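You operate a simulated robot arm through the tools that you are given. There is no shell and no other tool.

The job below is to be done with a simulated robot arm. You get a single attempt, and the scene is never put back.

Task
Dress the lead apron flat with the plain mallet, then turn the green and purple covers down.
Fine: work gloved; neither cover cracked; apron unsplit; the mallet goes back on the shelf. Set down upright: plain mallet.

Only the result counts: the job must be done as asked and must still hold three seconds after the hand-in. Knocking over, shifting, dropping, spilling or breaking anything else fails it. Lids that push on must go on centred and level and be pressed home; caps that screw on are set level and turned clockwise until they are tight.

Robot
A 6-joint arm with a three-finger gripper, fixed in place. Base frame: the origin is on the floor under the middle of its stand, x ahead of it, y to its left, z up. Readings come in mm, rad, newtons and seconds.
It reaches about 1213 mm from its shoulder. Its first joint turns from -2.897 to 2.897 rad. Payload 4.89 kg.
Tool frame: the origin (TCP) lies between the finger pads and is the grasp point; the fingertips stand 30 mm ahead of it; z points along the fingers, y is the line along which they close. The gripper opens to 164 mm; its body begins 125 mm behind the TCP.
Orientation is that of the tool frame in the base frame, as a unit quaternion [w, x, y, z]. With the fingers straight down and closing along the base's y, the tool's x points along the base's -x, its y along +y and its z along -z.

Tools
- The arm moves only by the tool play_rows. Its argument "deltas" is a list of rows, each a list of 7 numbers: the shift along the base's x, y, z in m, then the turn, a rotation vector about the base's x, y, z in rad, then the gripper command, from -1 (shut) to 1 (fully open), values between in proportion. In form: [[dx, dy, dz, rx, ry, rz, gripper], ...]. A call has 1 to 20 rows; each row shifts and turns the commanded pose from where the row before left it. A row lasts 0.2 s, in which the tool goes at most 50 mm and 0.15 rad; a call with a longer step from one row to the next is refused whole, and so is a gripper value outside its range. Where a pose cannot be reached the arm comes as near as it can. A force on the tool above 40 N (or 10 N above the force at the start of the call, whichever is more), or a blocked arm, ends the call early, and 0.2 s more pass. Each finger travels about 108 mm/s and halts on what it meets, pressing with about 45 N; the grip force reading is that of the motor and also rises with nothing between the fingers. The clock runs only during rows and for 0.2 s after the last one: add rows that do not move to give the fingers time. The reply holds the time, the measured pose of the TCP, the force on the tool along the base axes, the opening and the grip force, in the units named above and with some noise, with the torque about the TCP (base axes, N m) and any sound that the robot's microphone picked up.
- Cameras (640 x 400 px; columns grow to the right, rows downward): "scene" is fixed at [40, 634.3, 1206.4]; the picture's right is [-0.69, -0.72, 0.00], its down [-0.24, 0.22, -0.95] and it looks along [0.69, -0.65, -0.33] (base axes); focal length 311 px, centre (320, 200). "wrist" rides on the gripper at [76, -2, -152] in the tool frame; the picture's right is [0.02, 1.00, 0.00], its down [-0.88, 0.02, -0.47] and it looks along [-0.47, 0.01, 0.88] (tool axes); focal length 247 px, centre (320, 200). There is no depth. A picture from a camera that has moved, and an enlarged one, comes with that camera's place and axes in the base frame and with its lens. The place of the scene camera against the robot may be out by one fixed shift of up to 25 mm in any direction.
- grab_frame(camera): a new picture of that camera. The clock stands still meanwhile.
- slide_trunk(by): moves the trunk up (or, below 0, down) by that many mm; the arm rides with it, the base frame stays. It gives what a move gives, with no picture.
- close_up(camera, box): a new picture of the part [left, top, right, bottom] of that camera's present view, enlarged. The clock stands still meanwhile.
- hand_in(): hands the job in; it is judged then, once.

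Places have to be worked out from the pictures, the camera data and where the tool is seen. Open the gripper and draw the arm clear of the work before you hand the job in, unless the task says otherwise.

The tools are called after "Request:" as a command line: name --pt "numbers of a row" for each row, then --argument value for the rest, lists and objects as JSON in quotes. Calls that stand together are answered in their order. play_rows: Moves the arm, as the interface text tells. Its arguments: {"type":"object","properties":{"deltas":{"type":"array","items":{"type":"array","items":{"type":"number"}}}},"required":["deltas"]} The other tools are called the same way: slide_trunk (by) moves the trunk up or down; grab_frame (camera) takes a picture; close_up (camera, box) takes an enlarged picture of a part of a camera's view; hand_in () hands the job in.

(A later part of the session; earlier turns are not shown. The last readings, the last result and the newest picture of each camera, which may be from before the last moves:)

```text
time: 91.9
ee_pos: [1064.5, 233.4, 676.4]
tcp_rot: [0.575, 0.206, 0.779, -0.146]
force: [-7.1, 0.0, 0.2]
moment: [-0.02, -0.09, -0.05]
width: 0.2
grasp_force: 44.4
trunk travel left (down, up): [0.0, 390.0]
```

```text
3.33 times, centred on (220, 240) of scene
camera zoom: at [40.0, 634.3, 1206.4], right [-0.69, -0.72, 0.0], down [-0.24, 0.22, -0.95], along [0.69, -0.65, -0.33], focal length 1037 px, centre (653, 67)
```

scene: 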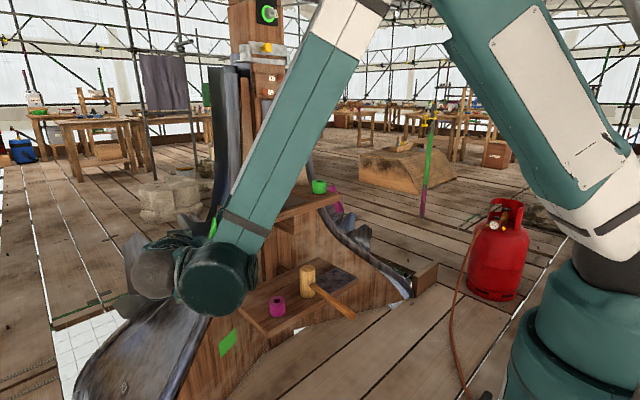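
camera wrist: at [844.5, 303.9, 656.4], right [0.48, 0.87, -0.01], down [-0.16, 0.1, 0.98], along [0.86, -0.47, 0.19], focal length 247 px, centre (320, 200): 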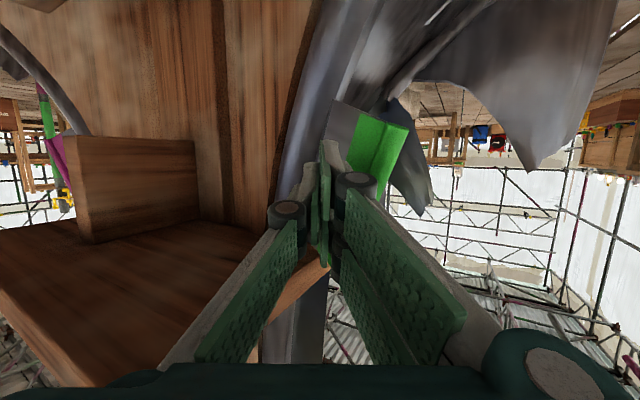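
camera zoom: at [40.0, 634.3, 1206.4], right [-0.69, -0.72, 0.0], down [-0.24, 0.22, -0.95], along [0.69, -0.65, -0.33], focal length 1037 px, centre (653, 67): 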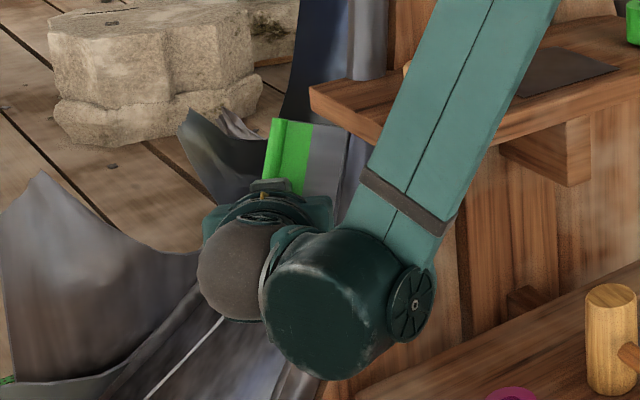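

Only about 7 N against the motion, and the plate turns smoothly. I continue with the next stage of the arc.

Request:
play_rows --pt "0.0013 -0.0003 -0.0003 0 0 0 -1" --pt "0.0013 -0.0003 -0.0003 0 0 0 -1" --pt "0.0013 -0.0003 -0.0003 0 0 0 -1" --pt "0.0013 -0.0003 -0.0003 0 0 0 -1" --pt "0.0013 -0.0004 -0.0003 0 0 0 -1" --pt "0.0013 -0.0004 -0.0003 0 0 0 -1" --pt "0.0019 -0.0003 -0.0004 0 0 0 -1" --pt "0.0019 -0.0003 -0.0004 0 0 0 -1" --pt "0.0019 -0.0003 -0.0004 0 0 0 -1"

Request:
close_up --camera "wrist" --box '[240, 60, 440, 200]'

```text
time: 93.9
ee_pos: [1078.2, 230.7, 673.8]
tcp_rot: [0.573, 0.206, 0.779, -0.146]
force: [-9.9, 2.3, 4.1]
moment: [-0.02, 0.12, -0.16]
width: 0.0
grasp_force: 45.3
trunk travel left (down, up): [0.0, 390.0]
```

```text
2.86 times, centred on (340, 130) of wrist
camera zoom: at [930.2, 310.7, 646.9], right [0.48, 0.87, -0.01], down [-0.16, 0.1, 0.98], along [0.86, -0.47, 0.19], focal length 706 px, centre (263, 400)
```

zoom: 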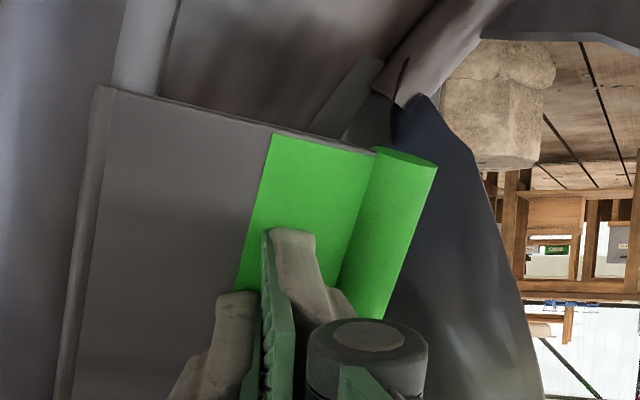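

The force is about 10 N and the plate is roughly at 70°. I continue, now curving inward towards the lead face.

Request:
play_rows --pt "0.0019 -0.0003 -0.0004 0 0 0 -1" --pt "0.0019 -0.0003 -0.0004 0 0 0 -1" --pt "0.0019 -0.0003 -0.0004 0 0 0 -1" --pt "0.0014 -0.0012 -0.0006 0 0 0 -1" --pt "0.0014 -0.0012 -0.0006 0 0 0 -1" --pt "0.0014 -0.0012 -0.0006 0 0 0 -1" --pt "0.0014 -0.0012 -0.0006 0 0 0 -1" --pt "0.0014 -0.0012 -0.0006 0 0 0 -1" --pt "0.0013 -0.0012 -0.0006 0 0 0 -1"

Request:
close_up --camera "wrist" --box '[240, 60, 440, 200]'

Request:
close_up --camera "scene" --box '[150, 180, 290, 300]'

```text
time: 95.9
ee_pos: [1093.2, 224.0, 668.8]
tcp_rot: [0.574, 0.206, 0.779, -0.146]
force: [-7.8, 5.7, 2.5]
moment: [0.06, 0.12, -0.06]
width: 0.0
grasp_force: 45.2
trunk travel left (down, up): [0.0, 390.0]
```

```text
2.86 times, centred on (340, 130) of wrist
camera zoom: at [944.8, 303.0, 642.1], right [0.48, 0.87, -0.01], down [-0.16, 0.1, 0.98], along [0.86, -0.47, 0.19], focal length 706 px, centre (263, 400)
```

zoom: 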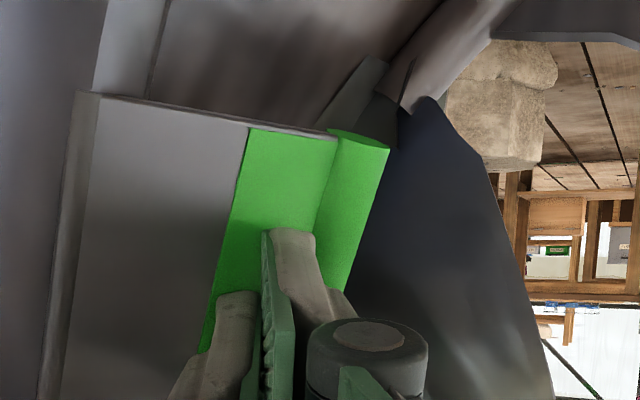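

```text
3.33 times, centred on (220, 240) of scene
camera zoom: at [40.0, 634.3, 1206.4], right [-0.69, -0.72, 0.0], down [-0.24, 0.22, -0.95], along [0.69, -0.65, -0.33], focal length 1037 px, centre (653, 67)
```

zoom: 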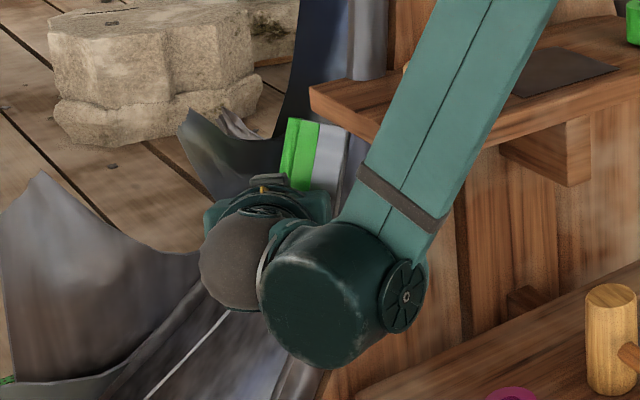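

It follows smoothly at about 10 N. Now I press inward (mainly −y) to bring it onto the lead face.

Request:
play_rows --pt "0.0004 -0.0018 -0.0007 0 0 0 -1" --pt "0.0004 -0.0018 -0.0007 0 0 0 -1" --pt "0.0004 -0.0018 -0.0007 0 0 0 -1" --pt "0.0003 -0.0018 -0.0007 0 0 0 -1" --pt "0.0003 -0.0018 -0.0007 0 0 0 -1" --pt "0.0003 -0.0018 -0.0007 0 0 0 -1"

Request:
close_up --camera "wrist" --box '[240, 60, 440, 200]'

```text
time: 97.1
ee_pos: [1093.7, 219.3, 667.9]
tcp_rot: [0.575, 0.205, 0.779, -0.146]
force: [-8.6, 12.1, 8.7]
moment: [0.05, 0.02, 0.0]
width: 0.1
grasp_force: 44.9
trunk travel left (down, up): [0.0, 390.0]
stopped in row 5: the force on the tool passed its limit at 43 N (the readings are from after the stop); the commanded pose is now the measured one
```

```text
2.86 times, centred on (340, 130) of wrist
camera zoom: at [945.8, 297.4, 639.4], right [0.48, 0.88, -0.01], down [-0.16, 0.1, 0.98], along [0.86, -0.47, 0.19], focal length 706 px, centre (263, 400)
```

zoom: 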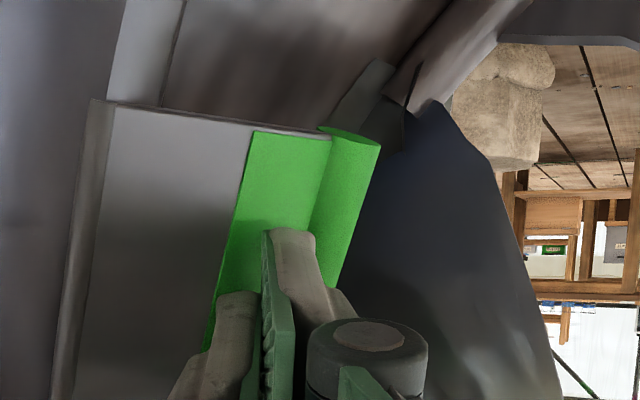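

It stopped with a 43 N peak at about 98° of turn, so the cover may now lie against the lead. I withdraw the fingers outward and look.

Request:
play_rows --pt "-0.002 0.008 0.003 0 0 0 -1" --pt "-0.005 0.014 0.006 0 0 0 -1" --pt "-0.015 0.02 0.01 0 0 0 -1" --pt "-0.03 0.03 0.015 0 0 0 -1" --pt "-0.03 0.03 0.015 0 0 0 -1" --pt "-0.03 0.03 0.015 0 0 0 -1" --pt "0 0 0 0 0 0 -1"

Request:
grab_frame --camera "wrist"

Request:
close_up --camera "wrist" --box '[220, 30, 440, 190]'

Request:
close_up --camera "scene" --box '[150, 180, 290, 300]'

```text
time: 98.7
ee_pos: [983.3, 348.5, 729.6]
tcp_rot: [0.574, 0.206, 0.779, -0.146]
force: [1.0, -0.7, -0.6]
moment: [0.0, -0.03, -0.01]
width: 0.1
grasp_force: 44.7
trunk travel left (down, up): [0.0, 390.0]
```

```text
taken
camera wrist: at [835.5, 428.3, 702.7], right [0.48, 0.88, -0.01], down [-0.16, 0.1, 0.98], along [0.86, -0.47, 0.19], focal length 247 px, centre (320, 200)
```

wrist: 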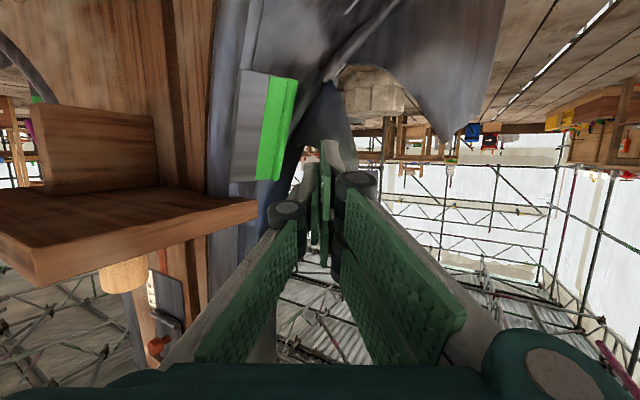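

```text
2.50 times, centred on (330, 110) of wrist
camera zoom: at [835.5, 428.3, 702.7], right [0.48, 0.88, -0.01], down [-0.16, 0.1, 0.98], along [0.86, -0.47, 0.19], focal length 617 px, centre (295, 425)
```

zoom: 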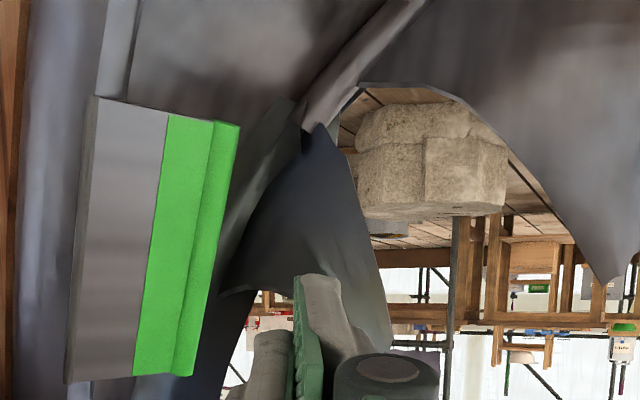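

```text
3.33 times, centred on (220, 240) of scene
camera zoom: at [40.0, 634.3, 1206.4], right [-0.69, -0.72, 0.0], down [-0.24, 0.22, -0.95], along [0.69, -0.65, -0.33], focal length 1037 px, centre (653, 67)
```

zoom: 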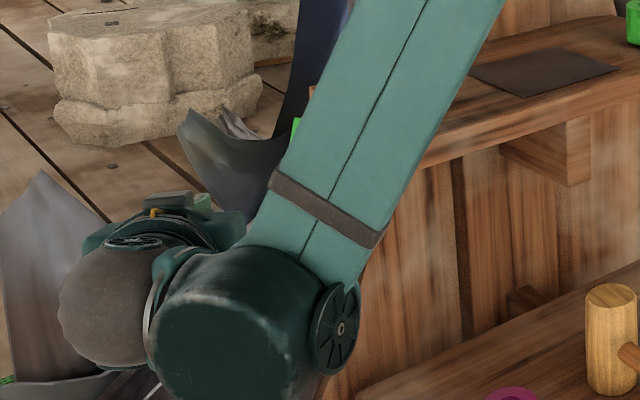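

The cover has turned to roughly 95–98° from its start. I need to see whether it lies fully against the lead, so I take the view from further round the +y side again.

Request:
play_rows --pt "0.0 0.02 0.02 0.063 0.115 0 -1" --pt "0.0 0.02 0.02 0.063 0.115 0 -1" --pt "0.01 0.02 0.02 0.063 0.115 0 -1" --pt "0.02 0.01 0.02 0.063 0.115 0 -1" --pt "0.02 0.0 0.02 0 0 -0.131 -1" --pt "0.02 0.0 0 0 0 -0.131 -1" --pt "0.02 0.0 0 0 0 -0.131 -1" --pt "0.01 0.0 0 0 0 -0.131 -1" --pt "0.0 0.0 0 0 0 -0.131 -1" --pt "0.0 0.0 0 0 0 -0.131 -1" --pt "0.0 0.0 0 0 0 -0.131 -1" --pt "0.0 0.0 0 0 0 -0.131 -1" --pt "0.0 0.0 0 0 0 -0.131 -1"

Request:
grab_frame --camera "wrist"

Request:
close_up --camera "wrist" --box '[260, 60, 460, 260]'

```text
time: 101.5
ee_pos: [1078.2, 417.3, 830.5]
tcp_rot: [0.243, 0.699, 0.617, -0.268]
force: [-0.3, -0.4, 0.7]
moment: [-0.03, -0.06, 0.09]
width: 0.0
grasp_force: 45.3
out of reach, approached as far as the arm can: row 13
trunk travel left (down, up): [0.0, 390.0]
```

```text
taken
camera wrist: at [1094.5, 574.7, 890.9], right [0.99, -0.1, -0.01], down [-0.03, -0.33, 0.94], along [-0.1, -0.94, -0.33], focal length 247 px, centre (320, 200)
```

wrist: 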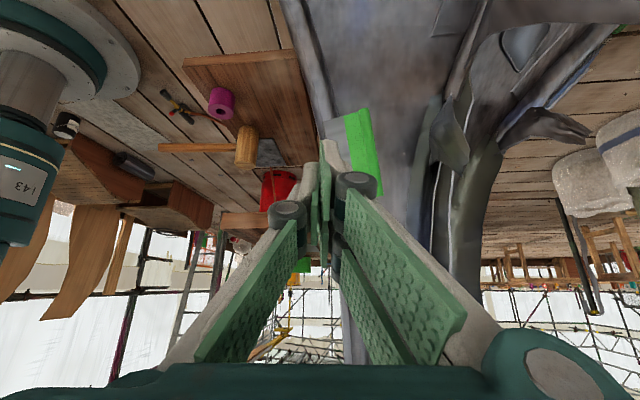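

```text
2.00 times, centred on (360, 160) of wrist
camera zoom: at [1094.5, 574.7, 890.9], right [0.99, -0.1, -0.01], down [-0.03, -0.33, 0.94], along [-0.1, -0.94, -0.33], focal length 494 px, centre (240, 280)
```

zoom: 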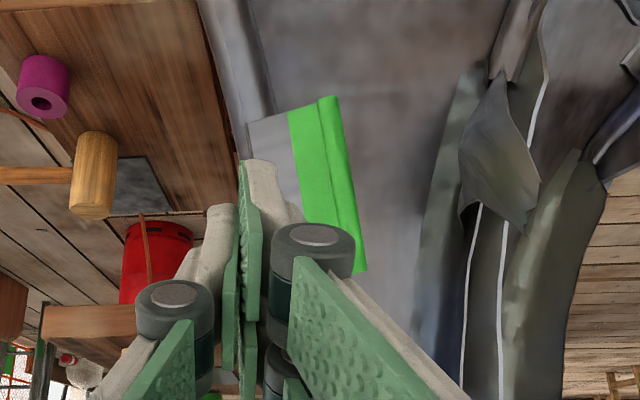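

The green cover now lies turned down on the lead with its rod outward, and it hit a firm stop. By symmetry about y≈-90, the purple cover mirrors it (rod ≈(1024,-439,643) to (1056,-393,776)), so I withdraw and go round in front of the shelves to the other side.

Request:
play_rows --pt "-0.03 0.01 0.01 0 0 0.137 -1" --pt "-0.045 0 0 0 0 0.137 -1" --pt "-0.045 0 0 0 0 0.137 -1" --pt "-0.045 0 0 0 0 0.137 -1" --pt "-0.045 0 0 0 0 0.137 -1" --pt "-0.045 0 0 0 0 0.137 -1" --pt "-0.045 0 0 0 0 0.137 -1" --pt "-0.045 0 0 0 0 0.137 -1" --pt "-0.02 0 0.01 0 0 0 -1"

Request:
play_rows --pt "0 -0.045 0.005 0 0 0.136 -1" --pt "0 -0.045 0.005 0 0 0.136 -1" --pt "0 -0.045 0.005 0 0 0.136 -1" --pt "0 -0.045 0.005 0 0 0.136 -1" --pt "0 -0.045 0 0 0 0.136 -1" --pt "0 -0.045 0 0 0 0.136 -1" --pt "0 -0.045 0 0 0 0.136 -1" --pt "0 -0.045 0 0 0 0.136 -1" --pt "0 -0.045 0 0 0 0 -1" --pt "0 -0.045 0 0 0 0 -1" --pt "0 -0.045 0 0 0 0 -1" --pt "0 -0.045 0 0 0 0 -1" --pt "0 -0.045 0 0 0 0 -1" --pt "0 -0.045 0 0 0 0 -1" --pt "0 -0.045 0 0 0 0 -1" --pt "0 -0.045 0 0 0 0 -1" --pt "0 -0.045 0 0 0 0 -1" --pt "0 -0.045 0 0 0 0 -1"

Request:
grab_frame --camera "wrist"

Request:
grab_frame --camera "scene"

```text
time: 103.5
ee_pos: [714.5, 426.4, 850.4]
tcp_rot: [0.347, 0.273, 0.891, -0.104]
force: [1.3, 0.1, -1.9]
moment: [-0.13, 0.04, -0.13]
width: 0.0
grasp_force: 45.1
trunk travel left (down, up): [0.0, 390.0]
```

```text
time: 107.3
ee_pos: [714.4, -382.2, 870.5]
tcp_rot: [0.351, -0.227, 0.904, 0.09]
force: [0.2, 1.9, 1.1]
moment: [-0.19, 0.02, -0.15]
width: 0.0
grasp_force: 45.0
trunk travel left (down, up): [0.0, 390.0]
```

```text
taken
camera wrist: at [574.7, -461.2, 930.4], right [-0.49, 0.87, -0.01], down [0.28, 0.17, 0.94], along [0.83, 0.46, -0.33], focal length 247 px, centre (320, 200)
```

wrist: 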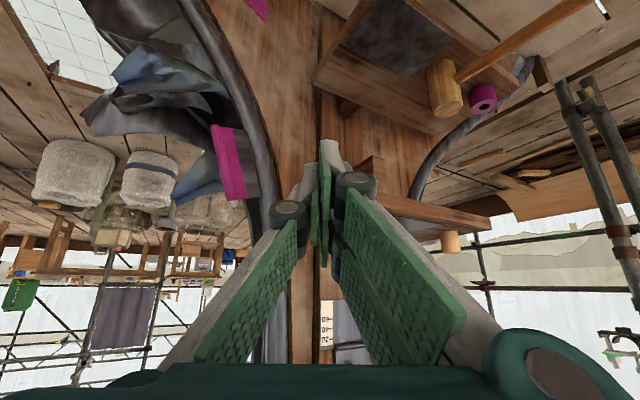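

```text
taken
```

scene: 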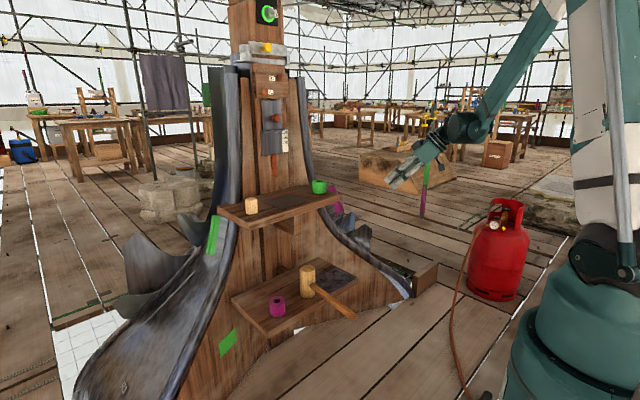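

All objects on the shelves are undisturbed. I check the green cover in the unobstructed scene view.

Request:
close_up --camera "scene" --box '[170, 200, 260, 290]'

Request:
close_up --camera "scene" --box '[220, 170, 360, 330]'

Request:
close_up --camera "wrist" --box '[150, 80, 310, 240]'

```text
4.44 times, centred on (215, 245) of scene
camera zoom: at [40.0, 634.3, 1206.4], right [-0.69, -0.72, 0.0], down [-0.24, 0.22, -0.95], along [0.69, -0.65, -0.33], focal length 1382 px, centre (787, 0)
```

zoom: 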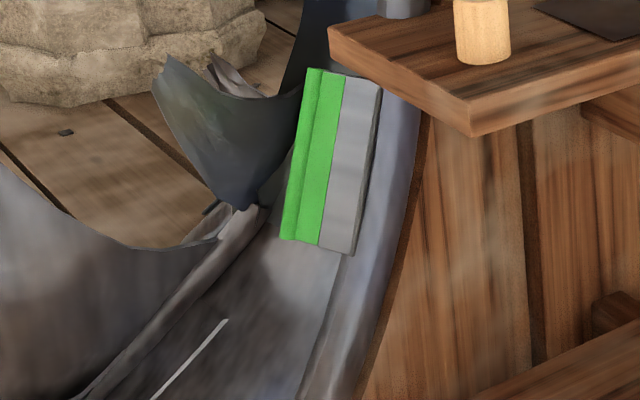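

```text
2.50 times, centred on (290, 250) of scene
camera zoom: at [40.0, 634.3, 1206.4], right [-0.69, -0.72, 0.0], down [-0.24, 0.22, -0.95], along [0.69, -0.65, -0.33], focal length 778 px, centre (395, 75)
```

zoom: 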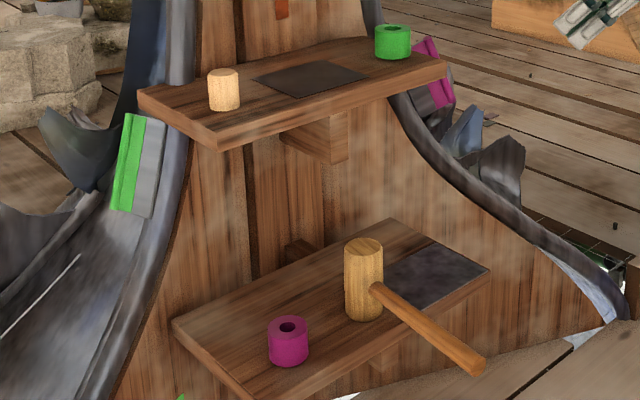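

```text
2.50 times, centred on (230, 160) of wrist
camera zoom: at [574.7, -461.2, 930.4], right [-0.49, 0.87, -0.01], down [0.28, 0.17, 0.94], along [0.83, 0.46, -0.33], focal length 617 px, centre (545, 300)
```

zoom: 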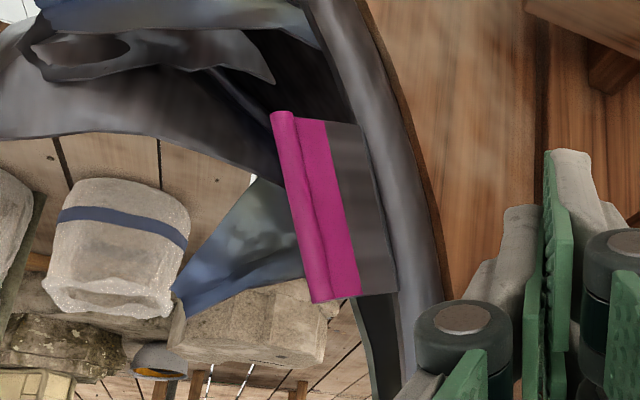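

The green cover lies parallel to the lead sheet, and everything else is in place. I pitch the hand for the mirrored push on the purple side and approach in steps.

Request:
play_rows --pt "0.015 -0.035 -0.01 0.063 -0.114 0 -1" --pt "0.02 -0.04 -0.01 0.063 -0.114 0 -1" --pt "0.02 -0.04 -0.01 0.063 -0.114 0 -1" --pt "0.02 -0.04 -0.01 0.063 -0.114 0 -1" --pt "0 0 0 0 0 0 -1"

Request:
grab_frame --camera "wrist"

Request:
close_up --camera "wrist" --box '[200, 20, 400, 180]'

```text
time: 108.5
ee_pos: [789.0, -539.4, 833.8]
tcp_rot: [0.571, -0.195, 0.783, 0.148]
force: [-0.5, 0.5, 1.1]
moment: [-0.11, 0.13, -0.21]
width: 0.2
grasp_force: 45.0
trunk travel left (down, up): [0.0, 390.0]
```

```text
taken
camera wrist: at [641.0, -620.6, 806.4], right [-0.48, 0.88, -0.01], down [-0.17, -0.08, 0.98], along [0.86, 0.48, 0.19], focal length 247 px, centre (320, 200)
```

wrist: 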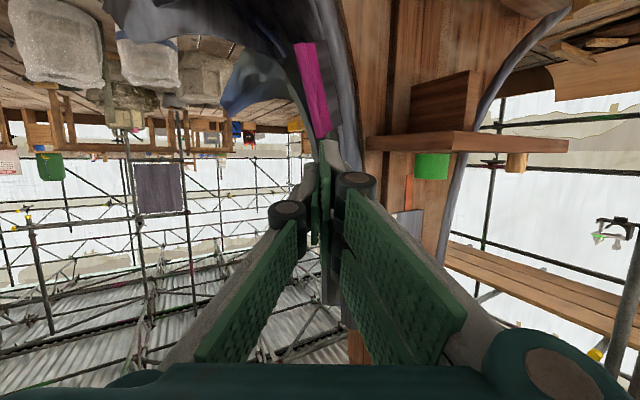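

```text
2.50 times, centred on (300, 100) of wrist
camera zoom: at [641.0, -620.6, 806.4], right [-0.48, 0.88, -0.01], down [-0.17, -0.08, 0.98], along [0.86, 0.48, 0.19], focal length 617 px, centre (370, 450)
```

zoom: 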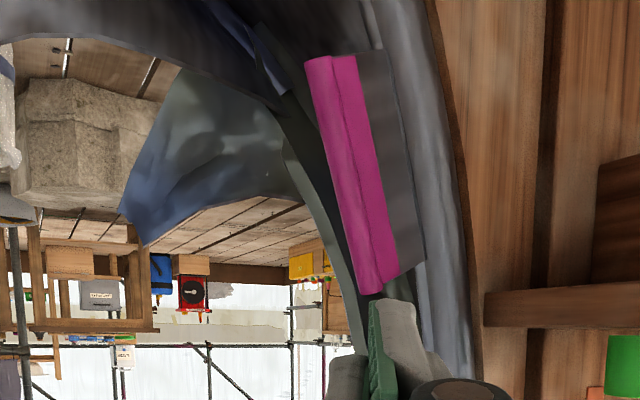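

The mirrored geometry fits this view to within about 3 mm. I go to the mirrored pre-contact point in front of the purple plate.

Request:
play_rows --pt "0.0254 0.0171 -0.0187 0 0 0 -1" --pt "0.0254 0.0171 -0.0187 0 0 0 -1" --pt "0.0254 0.0171 -0.0187 0 0 0 -1" --pt "0.0254 0.0171 -0.0187 0 0 0 -1" --pt "0.0254 0.0171 -0.0187 0 0 0 -1" --pt "0.0254 0.0171 -0.0187 0 0 0 -1" --pt "0.0254 0.0171 -0.0187 0 0 0 -1" --pt "0.015 0.012 -0.012 0 0 0 -1" --pt "0 0 0 0 0 0 -1"

Request:
grab_frame --camera "wrist"

Request:
close_up --camera "wrist" --box '[200, 60, 400, 200]'

Request:
grab_frame --camera "scene"

```text
time: 110.5
ee_pos: [980.0, -405.7, 689.2]
tcp_rot: [0.571, -0.196, 0.783, 0.149]
force: [-1.1, -0.6, 0.4]
moment: [-0.04, 0.0, -0.03]
width: 0.2
grasp_force: 44.9
trunk travel left (down, up): [0.0, 390.0]
```

```text
taken
camera wrist: at [832.9, -489.3, 662.1], right [-0.48, 0.88, -0.01], down [-0.17, -0.08, 0.98], along [0.86, 0.48, 0.18], focal length 247 px, centre (320, 200)
```

wrist: 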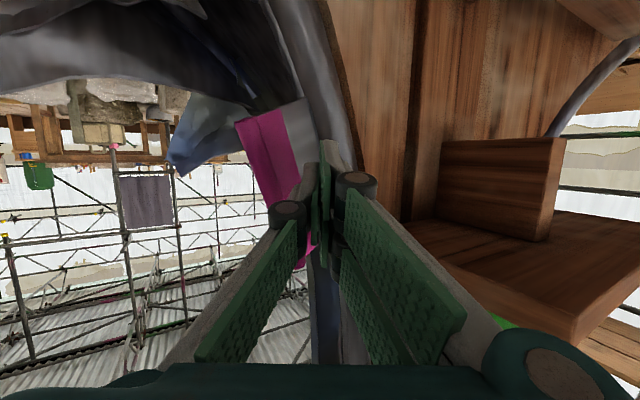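

```text
2.86 times, centred on (300, 130) of wrist
camera zoom: at [832.9, -489.3, 662.1], right [-0.48, 0.88, -0.01], down [-0.17, -0.08, 0.98], along [0.86, 0.48, 0.18], focal length 706 px, centre (377, 400)
```

zoom: 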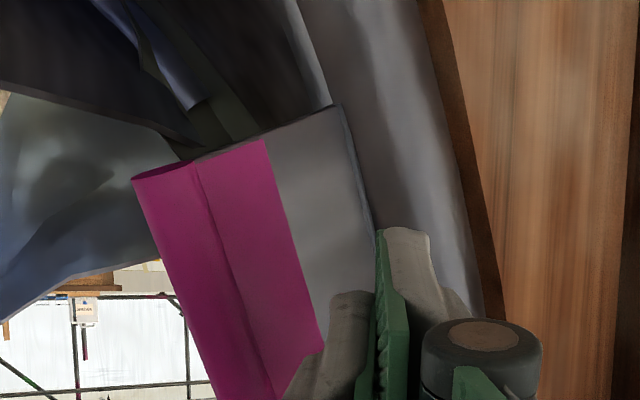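

```text
taken
```

scene: 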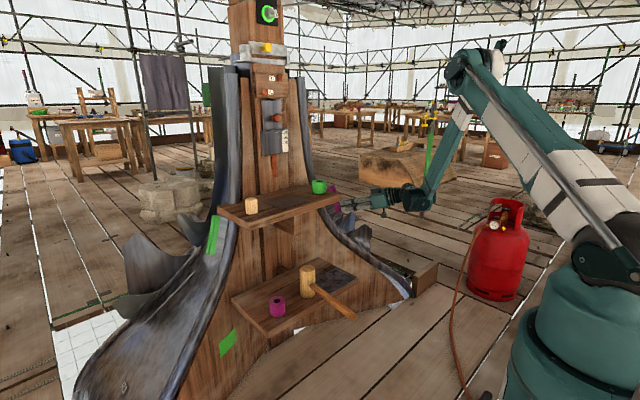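

The tip is at mid-plate, about 40 mm in front of it. I ease closer, then push slowly along (0.945,-0.326,0) until I feel the plate.

Request:
play_rows --pt "0.0045 0.0006 -0.0008 0 0 0 -1" --pt "0.0045 0.0006 -0.0008 0 0 0 -1" --pt "0.0045 0.0006 -0.0008 0 0 0 -1" --pt "0.0045 0.0006 -0.0008 0 0 0 -1" --pt "0.0045 0.0006 -0.0008 0 0 0 -1" --pt "0.0019 -0.0007 0 0 0 0 -1" --pt "0.0019 -0.0007 0 0 0 0 -1" --pt "0.0019 -0.0007 0 0 0 0 -1" --pt "0.0019 -0.0007 0 0 0 0 -1" --pt "0 0 0 0 0 0 -1"

Request:
close_up --camera "wrist" --box '[200, 60, 400, 200]'

```text
time: 112.7
ee_pos: [1011.0, -405.5, 684.3]
tcp_rot: [0.571, -0.196, 0.782, 0.15]
force: [0.8, -0.2, 0.5]
moment: [0.01, -0.02, 0.01]
width: 0.0
grasp_force: 44.6
trunk travel left (down, up): [0.0, 390.0]
```

```text
2.86 times, centred on (300, 130) of wrist
camera zoom: at [863.5, -488.7, 656.8], right [-0.48, 0.88, -0.01], down [-0.17, -0.08, 0.98], along [0.86, 0.48, 0.18], focal length 706 px, centre (377, 400)
```

zoom: 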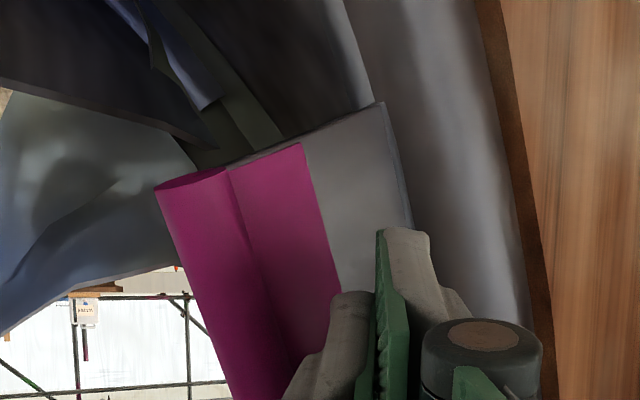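

No contact yet. I continue in 2 mm rows.

Request:
play_rows --pt "0.0019 -0.0007 0 0 0 0 -1" --pt "0.0019 -0.0007 0 0 0 0 -1" --pt "0.0019 -0.0007 0 0 0 0 -1" --pt "0.0019 -0.0007 0 0 0 0 -1" --pt "0.0019 -0.0007 0 0 0 0 -1" --pt "0 0 0 0 0 0 -1"

Request:
close_up --camera "wrist" --box '[200, 60, 400, 200]'

```text
time: 114.1
ee_pos: [1022.3, -409.8, 683.2]
tcp_rot: [0.572, -0.195, 0.783, 0.149]
force: [-7.3, 1.5, -0.4]
moment: [-0.05, -0.03, 0.07]
width: 0.3
grasp_force: 45.6
trunk travel left (down, up): [0.0, 390.0]
```

```text
2.86 times, centred on (300, 130) of wrist
camera zoom: at [873.6, -492.2, 655.9], right [-0.48, 0.88, -0.01], down [-0.17, -0.08, 0.98], along [0.86, 0.48, 0.18], focal length 706 px, centre (377, 400)
```

zoom: 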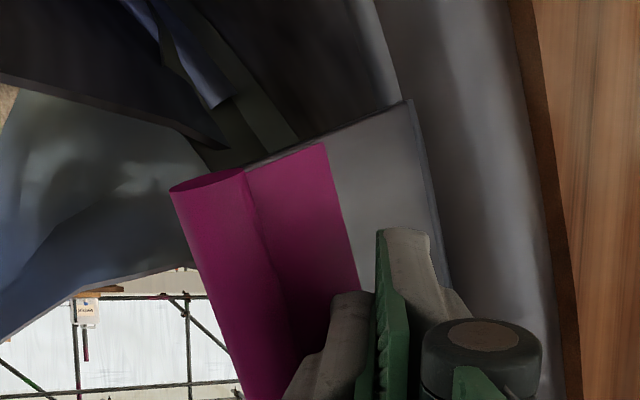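

Contact is made at about 7 N. I begin the slow arc, keeping the fingertip nearer the plate's middle this time.

Request:
play_rows --pt "0.0022 -0.0004 -0.0001 0 0 0 -1" --pt "0.0022 -0.0004 -0.0001 0 0 0 -1" --pt "0.0022 -0.0004 -0.0001 0 0 0 -1" --pt "0.0022 -0.0004 -0.0001 0 0 0 -1" --pt "0.0022 -0.0004 -0.0001 0 0 0 -1" --pt "0.0022 -0.0004 -0.0001 0 0 0 -1" --pt "0.0022 -0.0004 -0.0001 0 0 0 -1" --pt "0.0022 -0.0004 -0.0001 0 0 0 -1" --pt "0.0022 -0.0004 -0.0001 0 0 0 -1"

Request:
close_up --camera "wrist" --box '[200, 60, 400, 200]'

```text
time: 116.1
ee_pos: [1040.8, -412.2, 682.1]
tcp_rot: [0.571, -0.196, 0.783, 0.149]
force: [-7.8, 2.9, -0.3]
moment: [0.0, -0.05, 0.16]
width: 0.1
grasp_force: 44.7
trunk travel left (down, up): [0.0, 390.0]
```

```text
2.86 times, centred on (300, 130) of wrist
camera zoom: at [892.5, -495.6, 655.0], right [-0.48, 0.88, -0.01], down [-0.17, -0.08, 0.98], along [0.86, 0.48, 0.18], focal length 706 px, centre (377, 400)
```

zoom: 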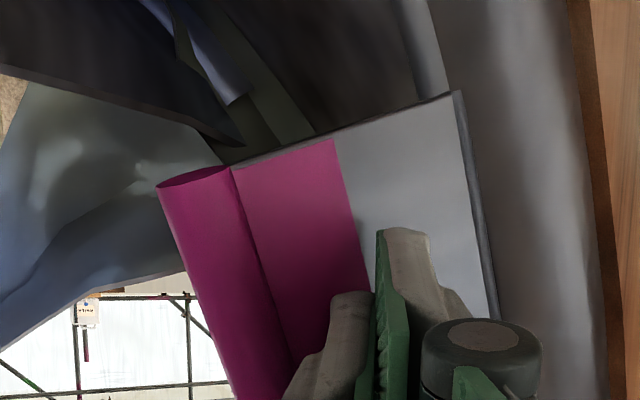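

The plate follows at about 8 N, with the finger clear of the rod. I continue with the next stages.

Request:
play_rows --pt "0.0024 -0.0003 -0.0002 0 0 0 -1" --pt "0.0024 -0.0003 -0.0002 0 0 0 -1" --pt "0.0024 -0.0003 -0.0002 0 0 0 -1" --pt "0.0024 -0.0003 -0.0002 0 0 0 -1" --pt "0.0024 -0.0003 -0.0002 0 0 0 -1" --pt "0.0022 0.0005 -0.0005 0 0 0 -1" --pt "0.0022 0.0005 -0.0005 0 0 0 -1" --pt "0.0022 0.0005 -0.0005 0 0 0 -1" --pt "0.0022 0.0006 -0.0005 0 0 0 -1" --pt "0.0022 0.0006 -0.0005 0 0 0 -1"

Request:
close_up --camera "wrist" --box '[200, 60, 400, 200]'

```text
time: 118.3
ee_pos: [1063.9, -411.9, 678.7]
tcp_rot: [0.571, -0.195, 0.783, 0.149]
force: [-6.3, -2.4, 1.3]
moment: [0.06, -0.08, -0.01]
width: 0.1
grasp_force: 44.5
trunk travel left (down, up): [0.0, 390.0]
```

```text
2.86 times, centred on (300, 130) of wrist
camera zoom: at [915.7, -495.3, 651.6], right [-0.48, 0.88, -0.01], down [-0.17, -0.08, 0.98], along [0.86, 0.47, 0.18], focal length 706 px, centre (377, 400)
```

zoom: 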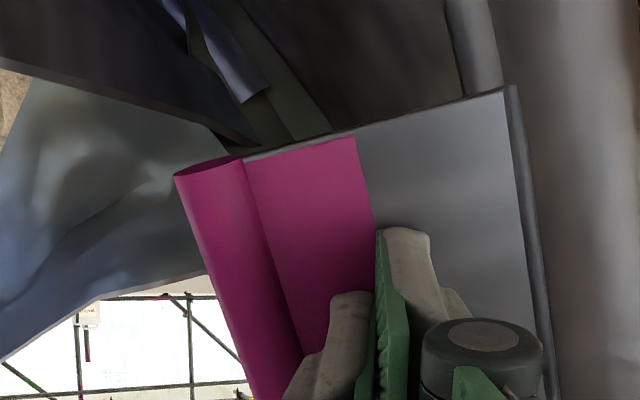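

It is going smoothly at about 7 N. I continue the arc past 50°.

Request:
play_rows --pt "0.0014 0.0003 -0.0003 0 0 0 -1" --pt "0.0014 0.0003 -0.0003 0 0 0 -1" --pt "0.0014 0.0003 -0.0003 0 0 0 -1" --pt "0.0014 0.0003 -0.0003 0 0 0 -1" --pt "0.0014 0.0003 -0.0003 0 0 0 -1" --pt "0.0014 0.0003 -0.0003 0 0 0 -1" --pt "0.0019 0.0003 -0.0004 0 0 0 -1" --pt "0.0019 0.0003 -0.0004 0 0 0 -1" --pt "0.0019 0.0003 -0.0004 0 0 0 -1" --pt "0.0019 0.0003 -0.0004 0 0 0 -1" --pt "0.0019 0.0003 -0.0004 0 0 0 -1" --pt "0.0019 0.0003 -0.0004 0 0 0 -1"

Request:
close_up --camera "wrist" --box '[200, 60, 400, 200]'

```text
time: 120.9
ee_pos: [1083.6, -409.0, 675.2]
tcp_rot: [0.572, -0.196, 0.783, 0.15]
force: [-10.2, -3.9, 3.3]
moment: [-0.13, 0.32, 0.11]
width: 0.0
grasp_force: 44.8
trunk travel left (down, up): [0.0, 390.0]
```

```text
2.86 times, centred on (300, 130) of wrist
camera zoom: at [935.8, -491.0, 648.0], right [-0.48, 0.88, -0.01], down [-0.17, -0.08, 0.98], along [0.86, 0.48, 0.18], focal length 706 px, centre (377, 400)
```

zoom: 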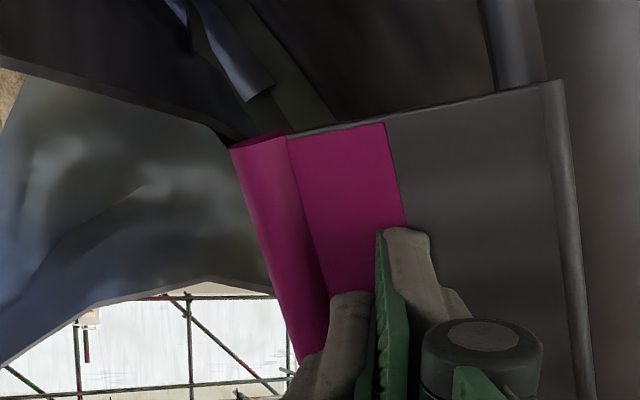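

About 80° now, at 11 N. I curve inward towards the lead.

Request:
play_rows --pt "0.0014 0.0012 -0.0006 0 0 0 -1" --pt "0.0014 0.0012 -0.0006 0 0 0 -1" --pt "0.0014 0.0012 -0.0006 0 0 0 -1" --pt "0.0014 0.0012 -0.0006 0 0 0 -1" --pt "0.0012 0.0012 -0.0006 0 0 0 -1" --pt "0.001 0.0012 -0.0006 0 0 0 -1"

Request:
close_up --camera "wrist" --box '[200, 60, 400, 200]'

```text
time: 122.3
ee_pos: [1091.0, -400.8, 671.5]
tcp_rot: [0.572, -0.196, 0.783, 0.149]
force: [-7.3, -8.6, 3.3]
moment: [-0.24, 0.22, 0.03]
width: 0.2
grasp_force: 45.1
trunk travel left (down, up): [0.0, 390.0]
```

```text
2.86 times, centred on (300, 130) of wrist
camera zoom: at [943.6, -483.8, 644.5], right [-0.48, 0.88, -0.01], down [-0.17, -0.08, 0.98], along [0.86, 0.48, 0.18], focal length 706 px, centre (377, 400)
```

zoom: 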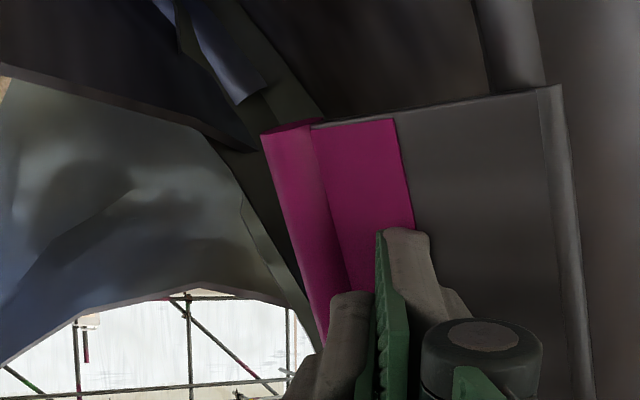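

It is close to where the green one met its stop. I press the last millimetres in very small steps.

Request:
play_rows --pt "0.0003 0.0009 -0.0004 0 0 0 -1" --pt "0.0003 0.0009 -0.0004 0 0 0 -1" --pt "0.0003 0.0009 -0.0004 0 0 0 -1" --pt "0 0 0 0 0 0 -1"

Request:
play_rows --pt "0.0003 0.0009 -0.0004 0 0 0 -1" --pt "0.0003 0.0009 -0.0004 0 0 0 -1" --pt "0 0 0 0 0 0 -1"

Request:
close_up --camera "wrist" --box '[200, 60, 400, 200]'

```text
time: 123.3
ee_pos: [1091.8, -399.5, 670.1]
tcp_rot: [0.572, -0.195, 0.783, 0.149]
force: [1.7, -14.2, 9.9]
moment: [-0.32, -0.13, -0.09]
width: 0.1
grasp_force: 45.0
trunk travel left (down, up): [0.0, 390.0]
```

```text
time: 124.1
ee_pos: [1092.1, -398.6, 669.7]
tcp_rot: [0.571, -0.196, 0.783, 0.149]
force: [-11.1, -28.4, 16.0]
moment: [-0.78, 0.26, -0.12]
width: 0.1
grasp_force: 45.8
trunk travel left (down, up): [0.0, 390.0]
```

```text
2.86 times, centred on (300, 130) of wrist
camera zoom: at [944.3, -481.2, 642.7], right [-0.48, 0.88, -0.01], down [-0.17, -0.08, 0.98], along [0.86, 0.47, 0.19], focal length 706 px, centre (377, 400)
```

zoom: 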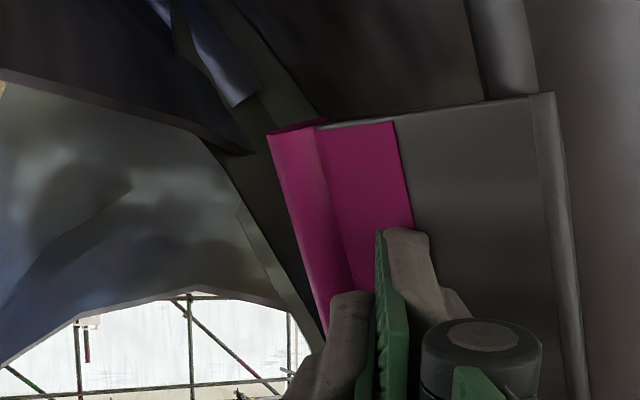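

The force climbs to 34 N at the mirror image of the green stop, so the purple cover is fully down too. I withdraw outward and away.

Request:
play_rows --pt "-0.002 -0.008 0.003 0 0 0 -1" --pt "-0.005 -0.014 0.006 0 0 0 -1" --pt "-0.015 -0.02 0.01 0 0 0 -1" --pt "-0.03 -0.03 0.015 0 0 0 -1" --pt "-0.03 -0.03 0.015 0 0 0 -1" --pt "-0.03 -0.03 0.015 0 0 0 -1" --pt "0 0 0 0 0 0 -1"

Request:
grab_frame --camera "wrist"

Request:
close_up --camera "wrist" --box '[200, 20, 400, 180]'

Request:
close_up --camera "scene" --box '[170, 190, 370, 330]'

```text
time: 125.7
ee_pos: [982.1, -529.2, 733.0]
tcp_rot: [0.571, -0.196, 0.783, 0.15]
force: [0.8, 0.2, -0.8]
moment: [0.01, 0.01, -0.04]
width: 0.2
grasp_force: 45.1
trunk travel left (down, up): [0.0, 390.0]
```

```text
taken
camera wrist: at [833.1, -612.5, 705.5], right [-0.48, 0.88, -0.01], down [-0.17, -0.08, 0.98], along [0.86, 0.48, 0.18], focal length 247 px, centre (320, 200)
```

wrist: 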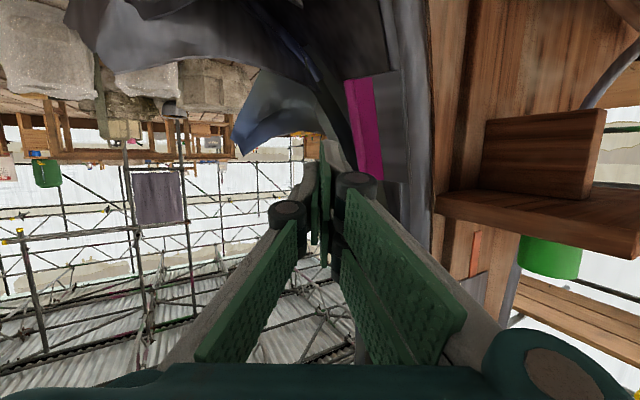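

```text
2.50 times, centred on (300, 100) of wrist
camera zoom: at [833.1, -612.5, 705.5], right [-0.48, 0.88, -0.01], down [-0.17, -0.08, 0.98], along [0.86, 0.48, 0.18], focal length 617 px, centre (370, 450)
```

zoom: 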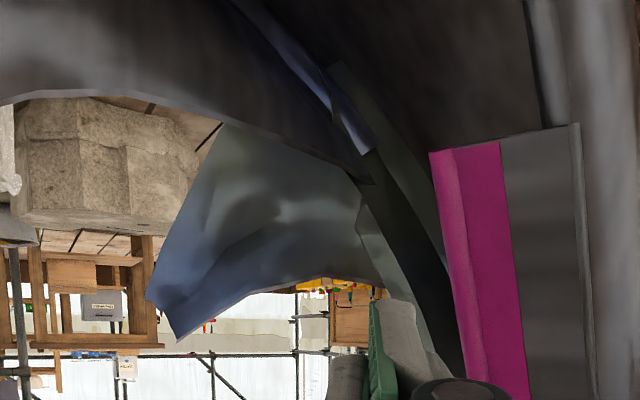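

```text
2.86 times, centred on (270, 260) of scene
camera zoom: at [40.0, 634.3, 1206.4], right [-0.69, -0.72, 0.0], down [-0.24, 0.22, -0.95], along [0.69, -0.65, -0.33], focal length 889 px, centre (463, 29)
```

zoom: 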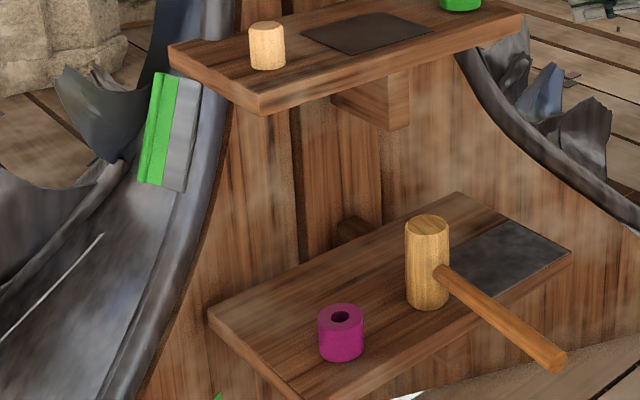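

Both covers now lie at the same mirrored angle against their stops. I back away, open the hand, and bring the camera round in front for a last check of apron, mallet and covers.

Request:
play_rows --pt "-0.04 0 0.02 0 0 0 -1" --pt "-0.04 0 0.02 0 0 0 -1" --pt "-0.045 0 0.02 0 0 0 -0.5" --pt "-0.045 0 0.02 0 0 0 0.3" --pt "-0.045 0 0.02 0 0 0 1" --pt "-0.045 0 0.02 0 0 0 1" --pt "0 0.02 0.01 0 0 -0.128 1" --pt "0 0.03 0.01 0 0 -0.128 1" --pt "0 0.04 0.01 0 0 -0.128 1" --pt "0 0.04 0.01 0 0 -0.128 1" --pt "0 0.04 0.01 0 0.13 0 1" --pt "0 0.045 0.01 0 0.13 0 1" --pt "0 0.045 0.01 0 0.13 0 1" --pt "0 0.045 0.0 0 0.13 0 1" --pt "0 0.045 0.0 0 0.13 0 1" --pt "0 0.045 0.0 0 0.13 0 1" --pt "0 0.045 0.0 0 0.13 0 1" --pt "0 0.04 0 0 0 0 1"

Request:
grab_frame --camera "wrist"

Request:
grab_frame --camera "scene"

```text
time: 129.5
ee_pos: [719.6, -49.1, 922.8]
tcp_rot: [0.175, 0.008, 0.984, -0.004]
force: [-0.1, -1.0, 0.1]
moment: [0.21, -0.04, 0.08]
width: 163.8
grasp_force: 0.1
trunk travel left (down, up): [0.0, 390.0]
```

```text
taken
camera wrist: at [595.5, -48.5, 1039.7], right [0.0, 1.0, -0.01], down [0.66, 0.01, 0.75], along [0.75, -0.01, -0.66], focal length 247 px, centre (320, 200)
```

wrist: 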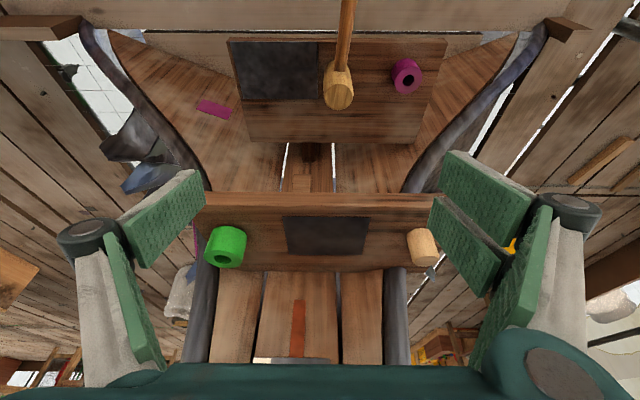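

```text
taken
```

scene: 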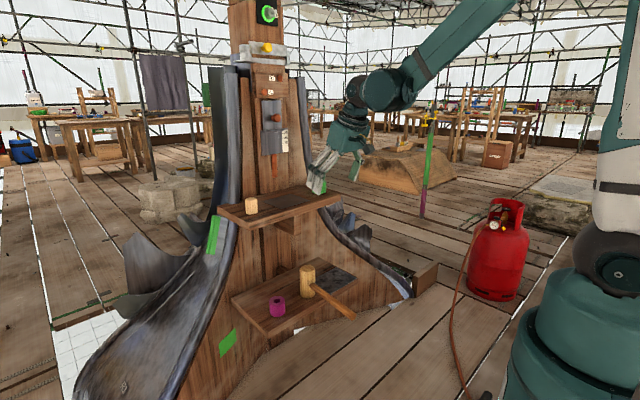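

Everything stands as it should. I enlarge the apron in the wrist view to confirm that no swelling remains.

Request:
close_up --camera "wrist" --box '[265, 195, 385, 270]'

Request:
close_up --camera "wrist" --box '[220, 30, 460, 160]'

Request:
play_rows --pt "0.02 0 0.03 0 0.09 0 1" --pt "0.035 0 0.02 0 0.09 0 1" --pt "0.04 0 0.01 0 0.09 0 1" --pt "0.04 0.005 0 0 0.08 0 1" --pt "0 0 0 0 0 0 1"

Request:
grab_frame --camera "wrist"

Request:
close_up --camera "wrist" --box '[240, 140, 400, 260]'

```text
5.33 times, centred on (325, 232) of wrist
camera zoom: at [595.5, -48.5, 1039.7], right [0.0, 1.0, -0.01], down [0.66, 0.01, 0.75], along [0.75, -0.01, -0.66], focal length 1317 px, centre (293, 27)
```

zoom: 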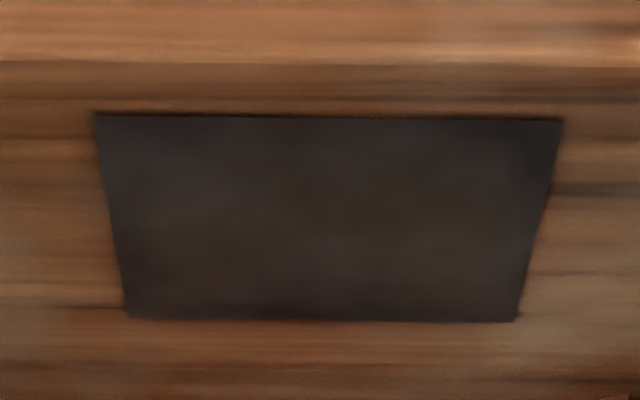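

```text
2.67 times, centred on (340, 95) of wrist
camera zoom: at [595.5, -48.5, 1039.7], right [0.0, 1.0, -0.01], down [0.66, 0.01, 0.75], along [0.75, -0.01, -0.66], focal length 659 px, centre (267, 480)
```

zoom: 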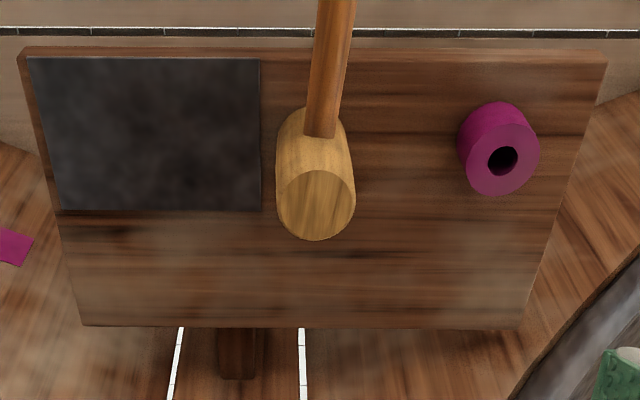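

```text
time: 130.7
ee_pos: [855.9, -42.9, 981.3]
tcp_rot: [0.002, 0.007, 1.0, -0.006]
force: [0.1, -0.1, 0.5]
moment: [-0.02, -0.16, 0.0]
width: 163.9
grasp_force: 0.1
trunk travel left (down, up): [0.0, 390.0]
```

```text
taken
camera wrist: at [778.2, -43.2, 1134.8], right [-0.01, 1.0, -0.01], down [0.88, 0.01, 0.48], along [0.48, -0.01, -0.88], focal length 247 px, centre (320, 200)
```

wrist: 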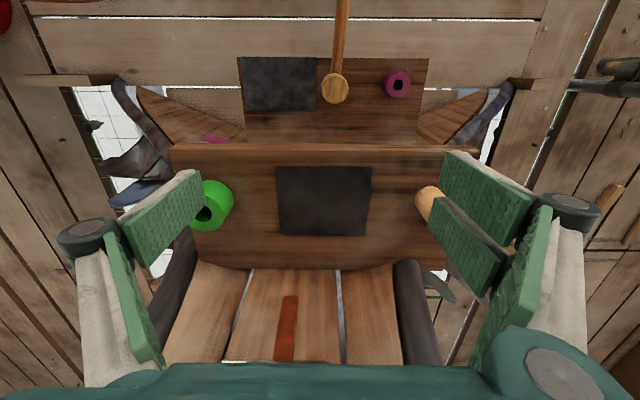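

```text
3.33 times, centred on (320, 200) of wrist
camera zoom: at [778.2, -43.2, 1134.8], right [-0.01, 1.0, -0.01], down [0.88, 0.01, 0.48], along [0.48, -0.01, -0.88], focal length 823 px, centre (320, 200)
```

zoom: 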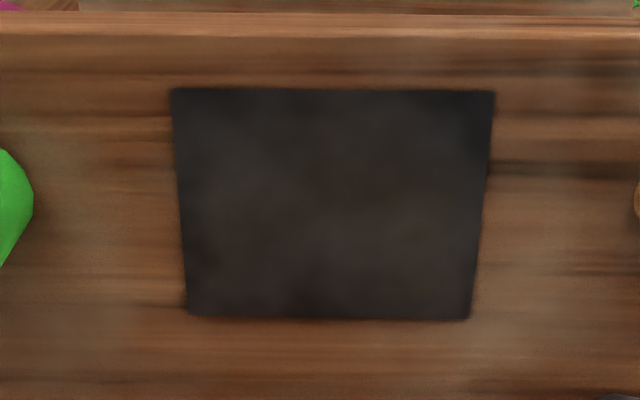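

The apron is even with no swellings and the mallet stands upright on its shelf. I take one more frontal look at both covers to be sure that they lie against the lead.

Request:
play_rows --pt "-0.04 -0.005 0 0 -0.13 0 1" --pt "-0.04 -0.01 0 0 -0.13 0 1" --pt "-0.03 -0.01 0 0 -0.13 0 1" --pt "-0.02 -0.01 -0.01 0 -0.13 0 1" --pt "0 -0.01 -0.02 0 -0.13 0 1" --pt "0 0 -0.03 0 -0.13 0 1" --pt "0 0 -0.03 0 -0.13 0 1" --pt "0 0 -0.03 0 -0.1 0 1" --pt "0 0 0 0 0 0 1"

Request:
grab_frame --camera "wrist"

Request:
close_up --camera "wrist" --box '[400, 0, 520, 100]'

Request:
close_up --camera "wrist" --box '[100, 0, 220, 100]'

```text
time: 132.7
ee_pos: [726.4, -89.2, 858.6]
tcp_rot: [0.486, 0.009, 0.874, -0.002]
force: [0.1, -0.1, 0.1]
moment: [0.0, -0.01, -0.03]
width: 164.2
grasp_force: 0.0
trunk travel left (down, up): [0.0, 390.0]
```

```text
taken
camera wrist: at [555.5, -88.9, 875.9], right [0.01, 1.0, -0.01], down [0.06, 0.01, 1.0], along [1.0, -0.01, -0.06], focal length 247 px, centre (320, 200)
```

wrist: 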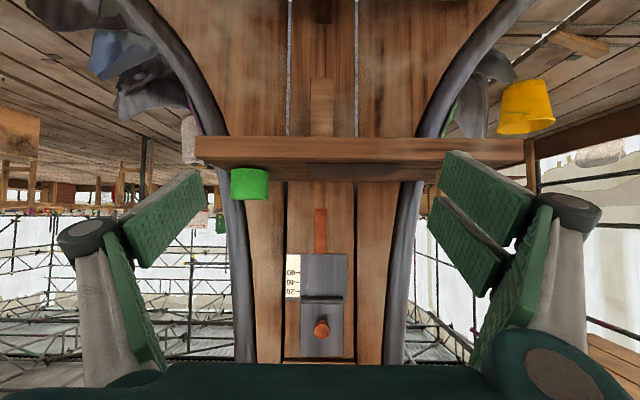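

```text
4.00 times, centred on (460, 50) of wrist
camera zoom: at [555.5, -88.9, 875.9], right [0.01, 1.0, -0.01], down [0.06, 0.01, 1.0], along [1.0, -0.01, -0.06], focal length 988 px, centre (-240, 800)
```

zoom: 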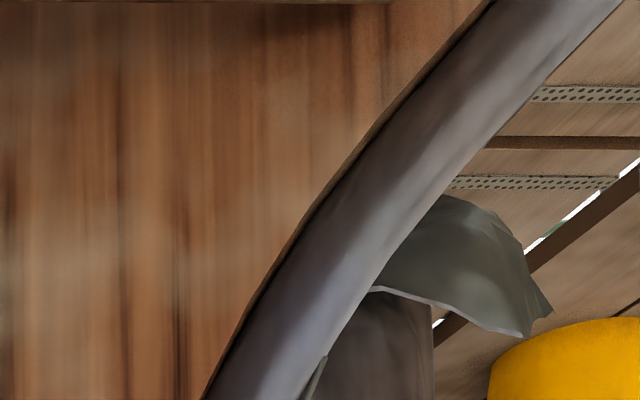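

```text
4.00 times, centred on (160, 50) of wrist
camera zoom: at [555.5, -88.9, 875.9], right [0.01, 1.0, -0.01], down [0.06, 0.01, 1.0], along [1.0, -0.01, -0.06], focal length 988 px, centre (960, 800)
```

zoom: 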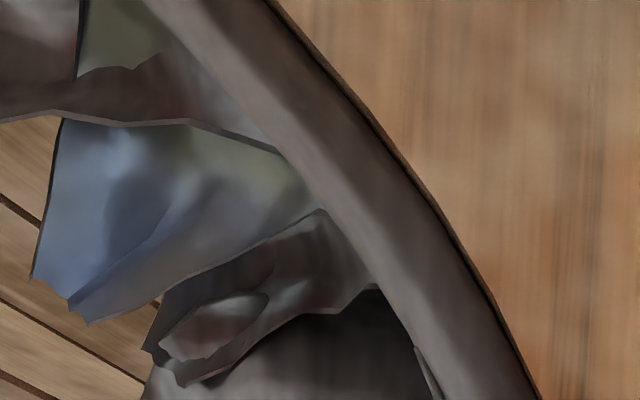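

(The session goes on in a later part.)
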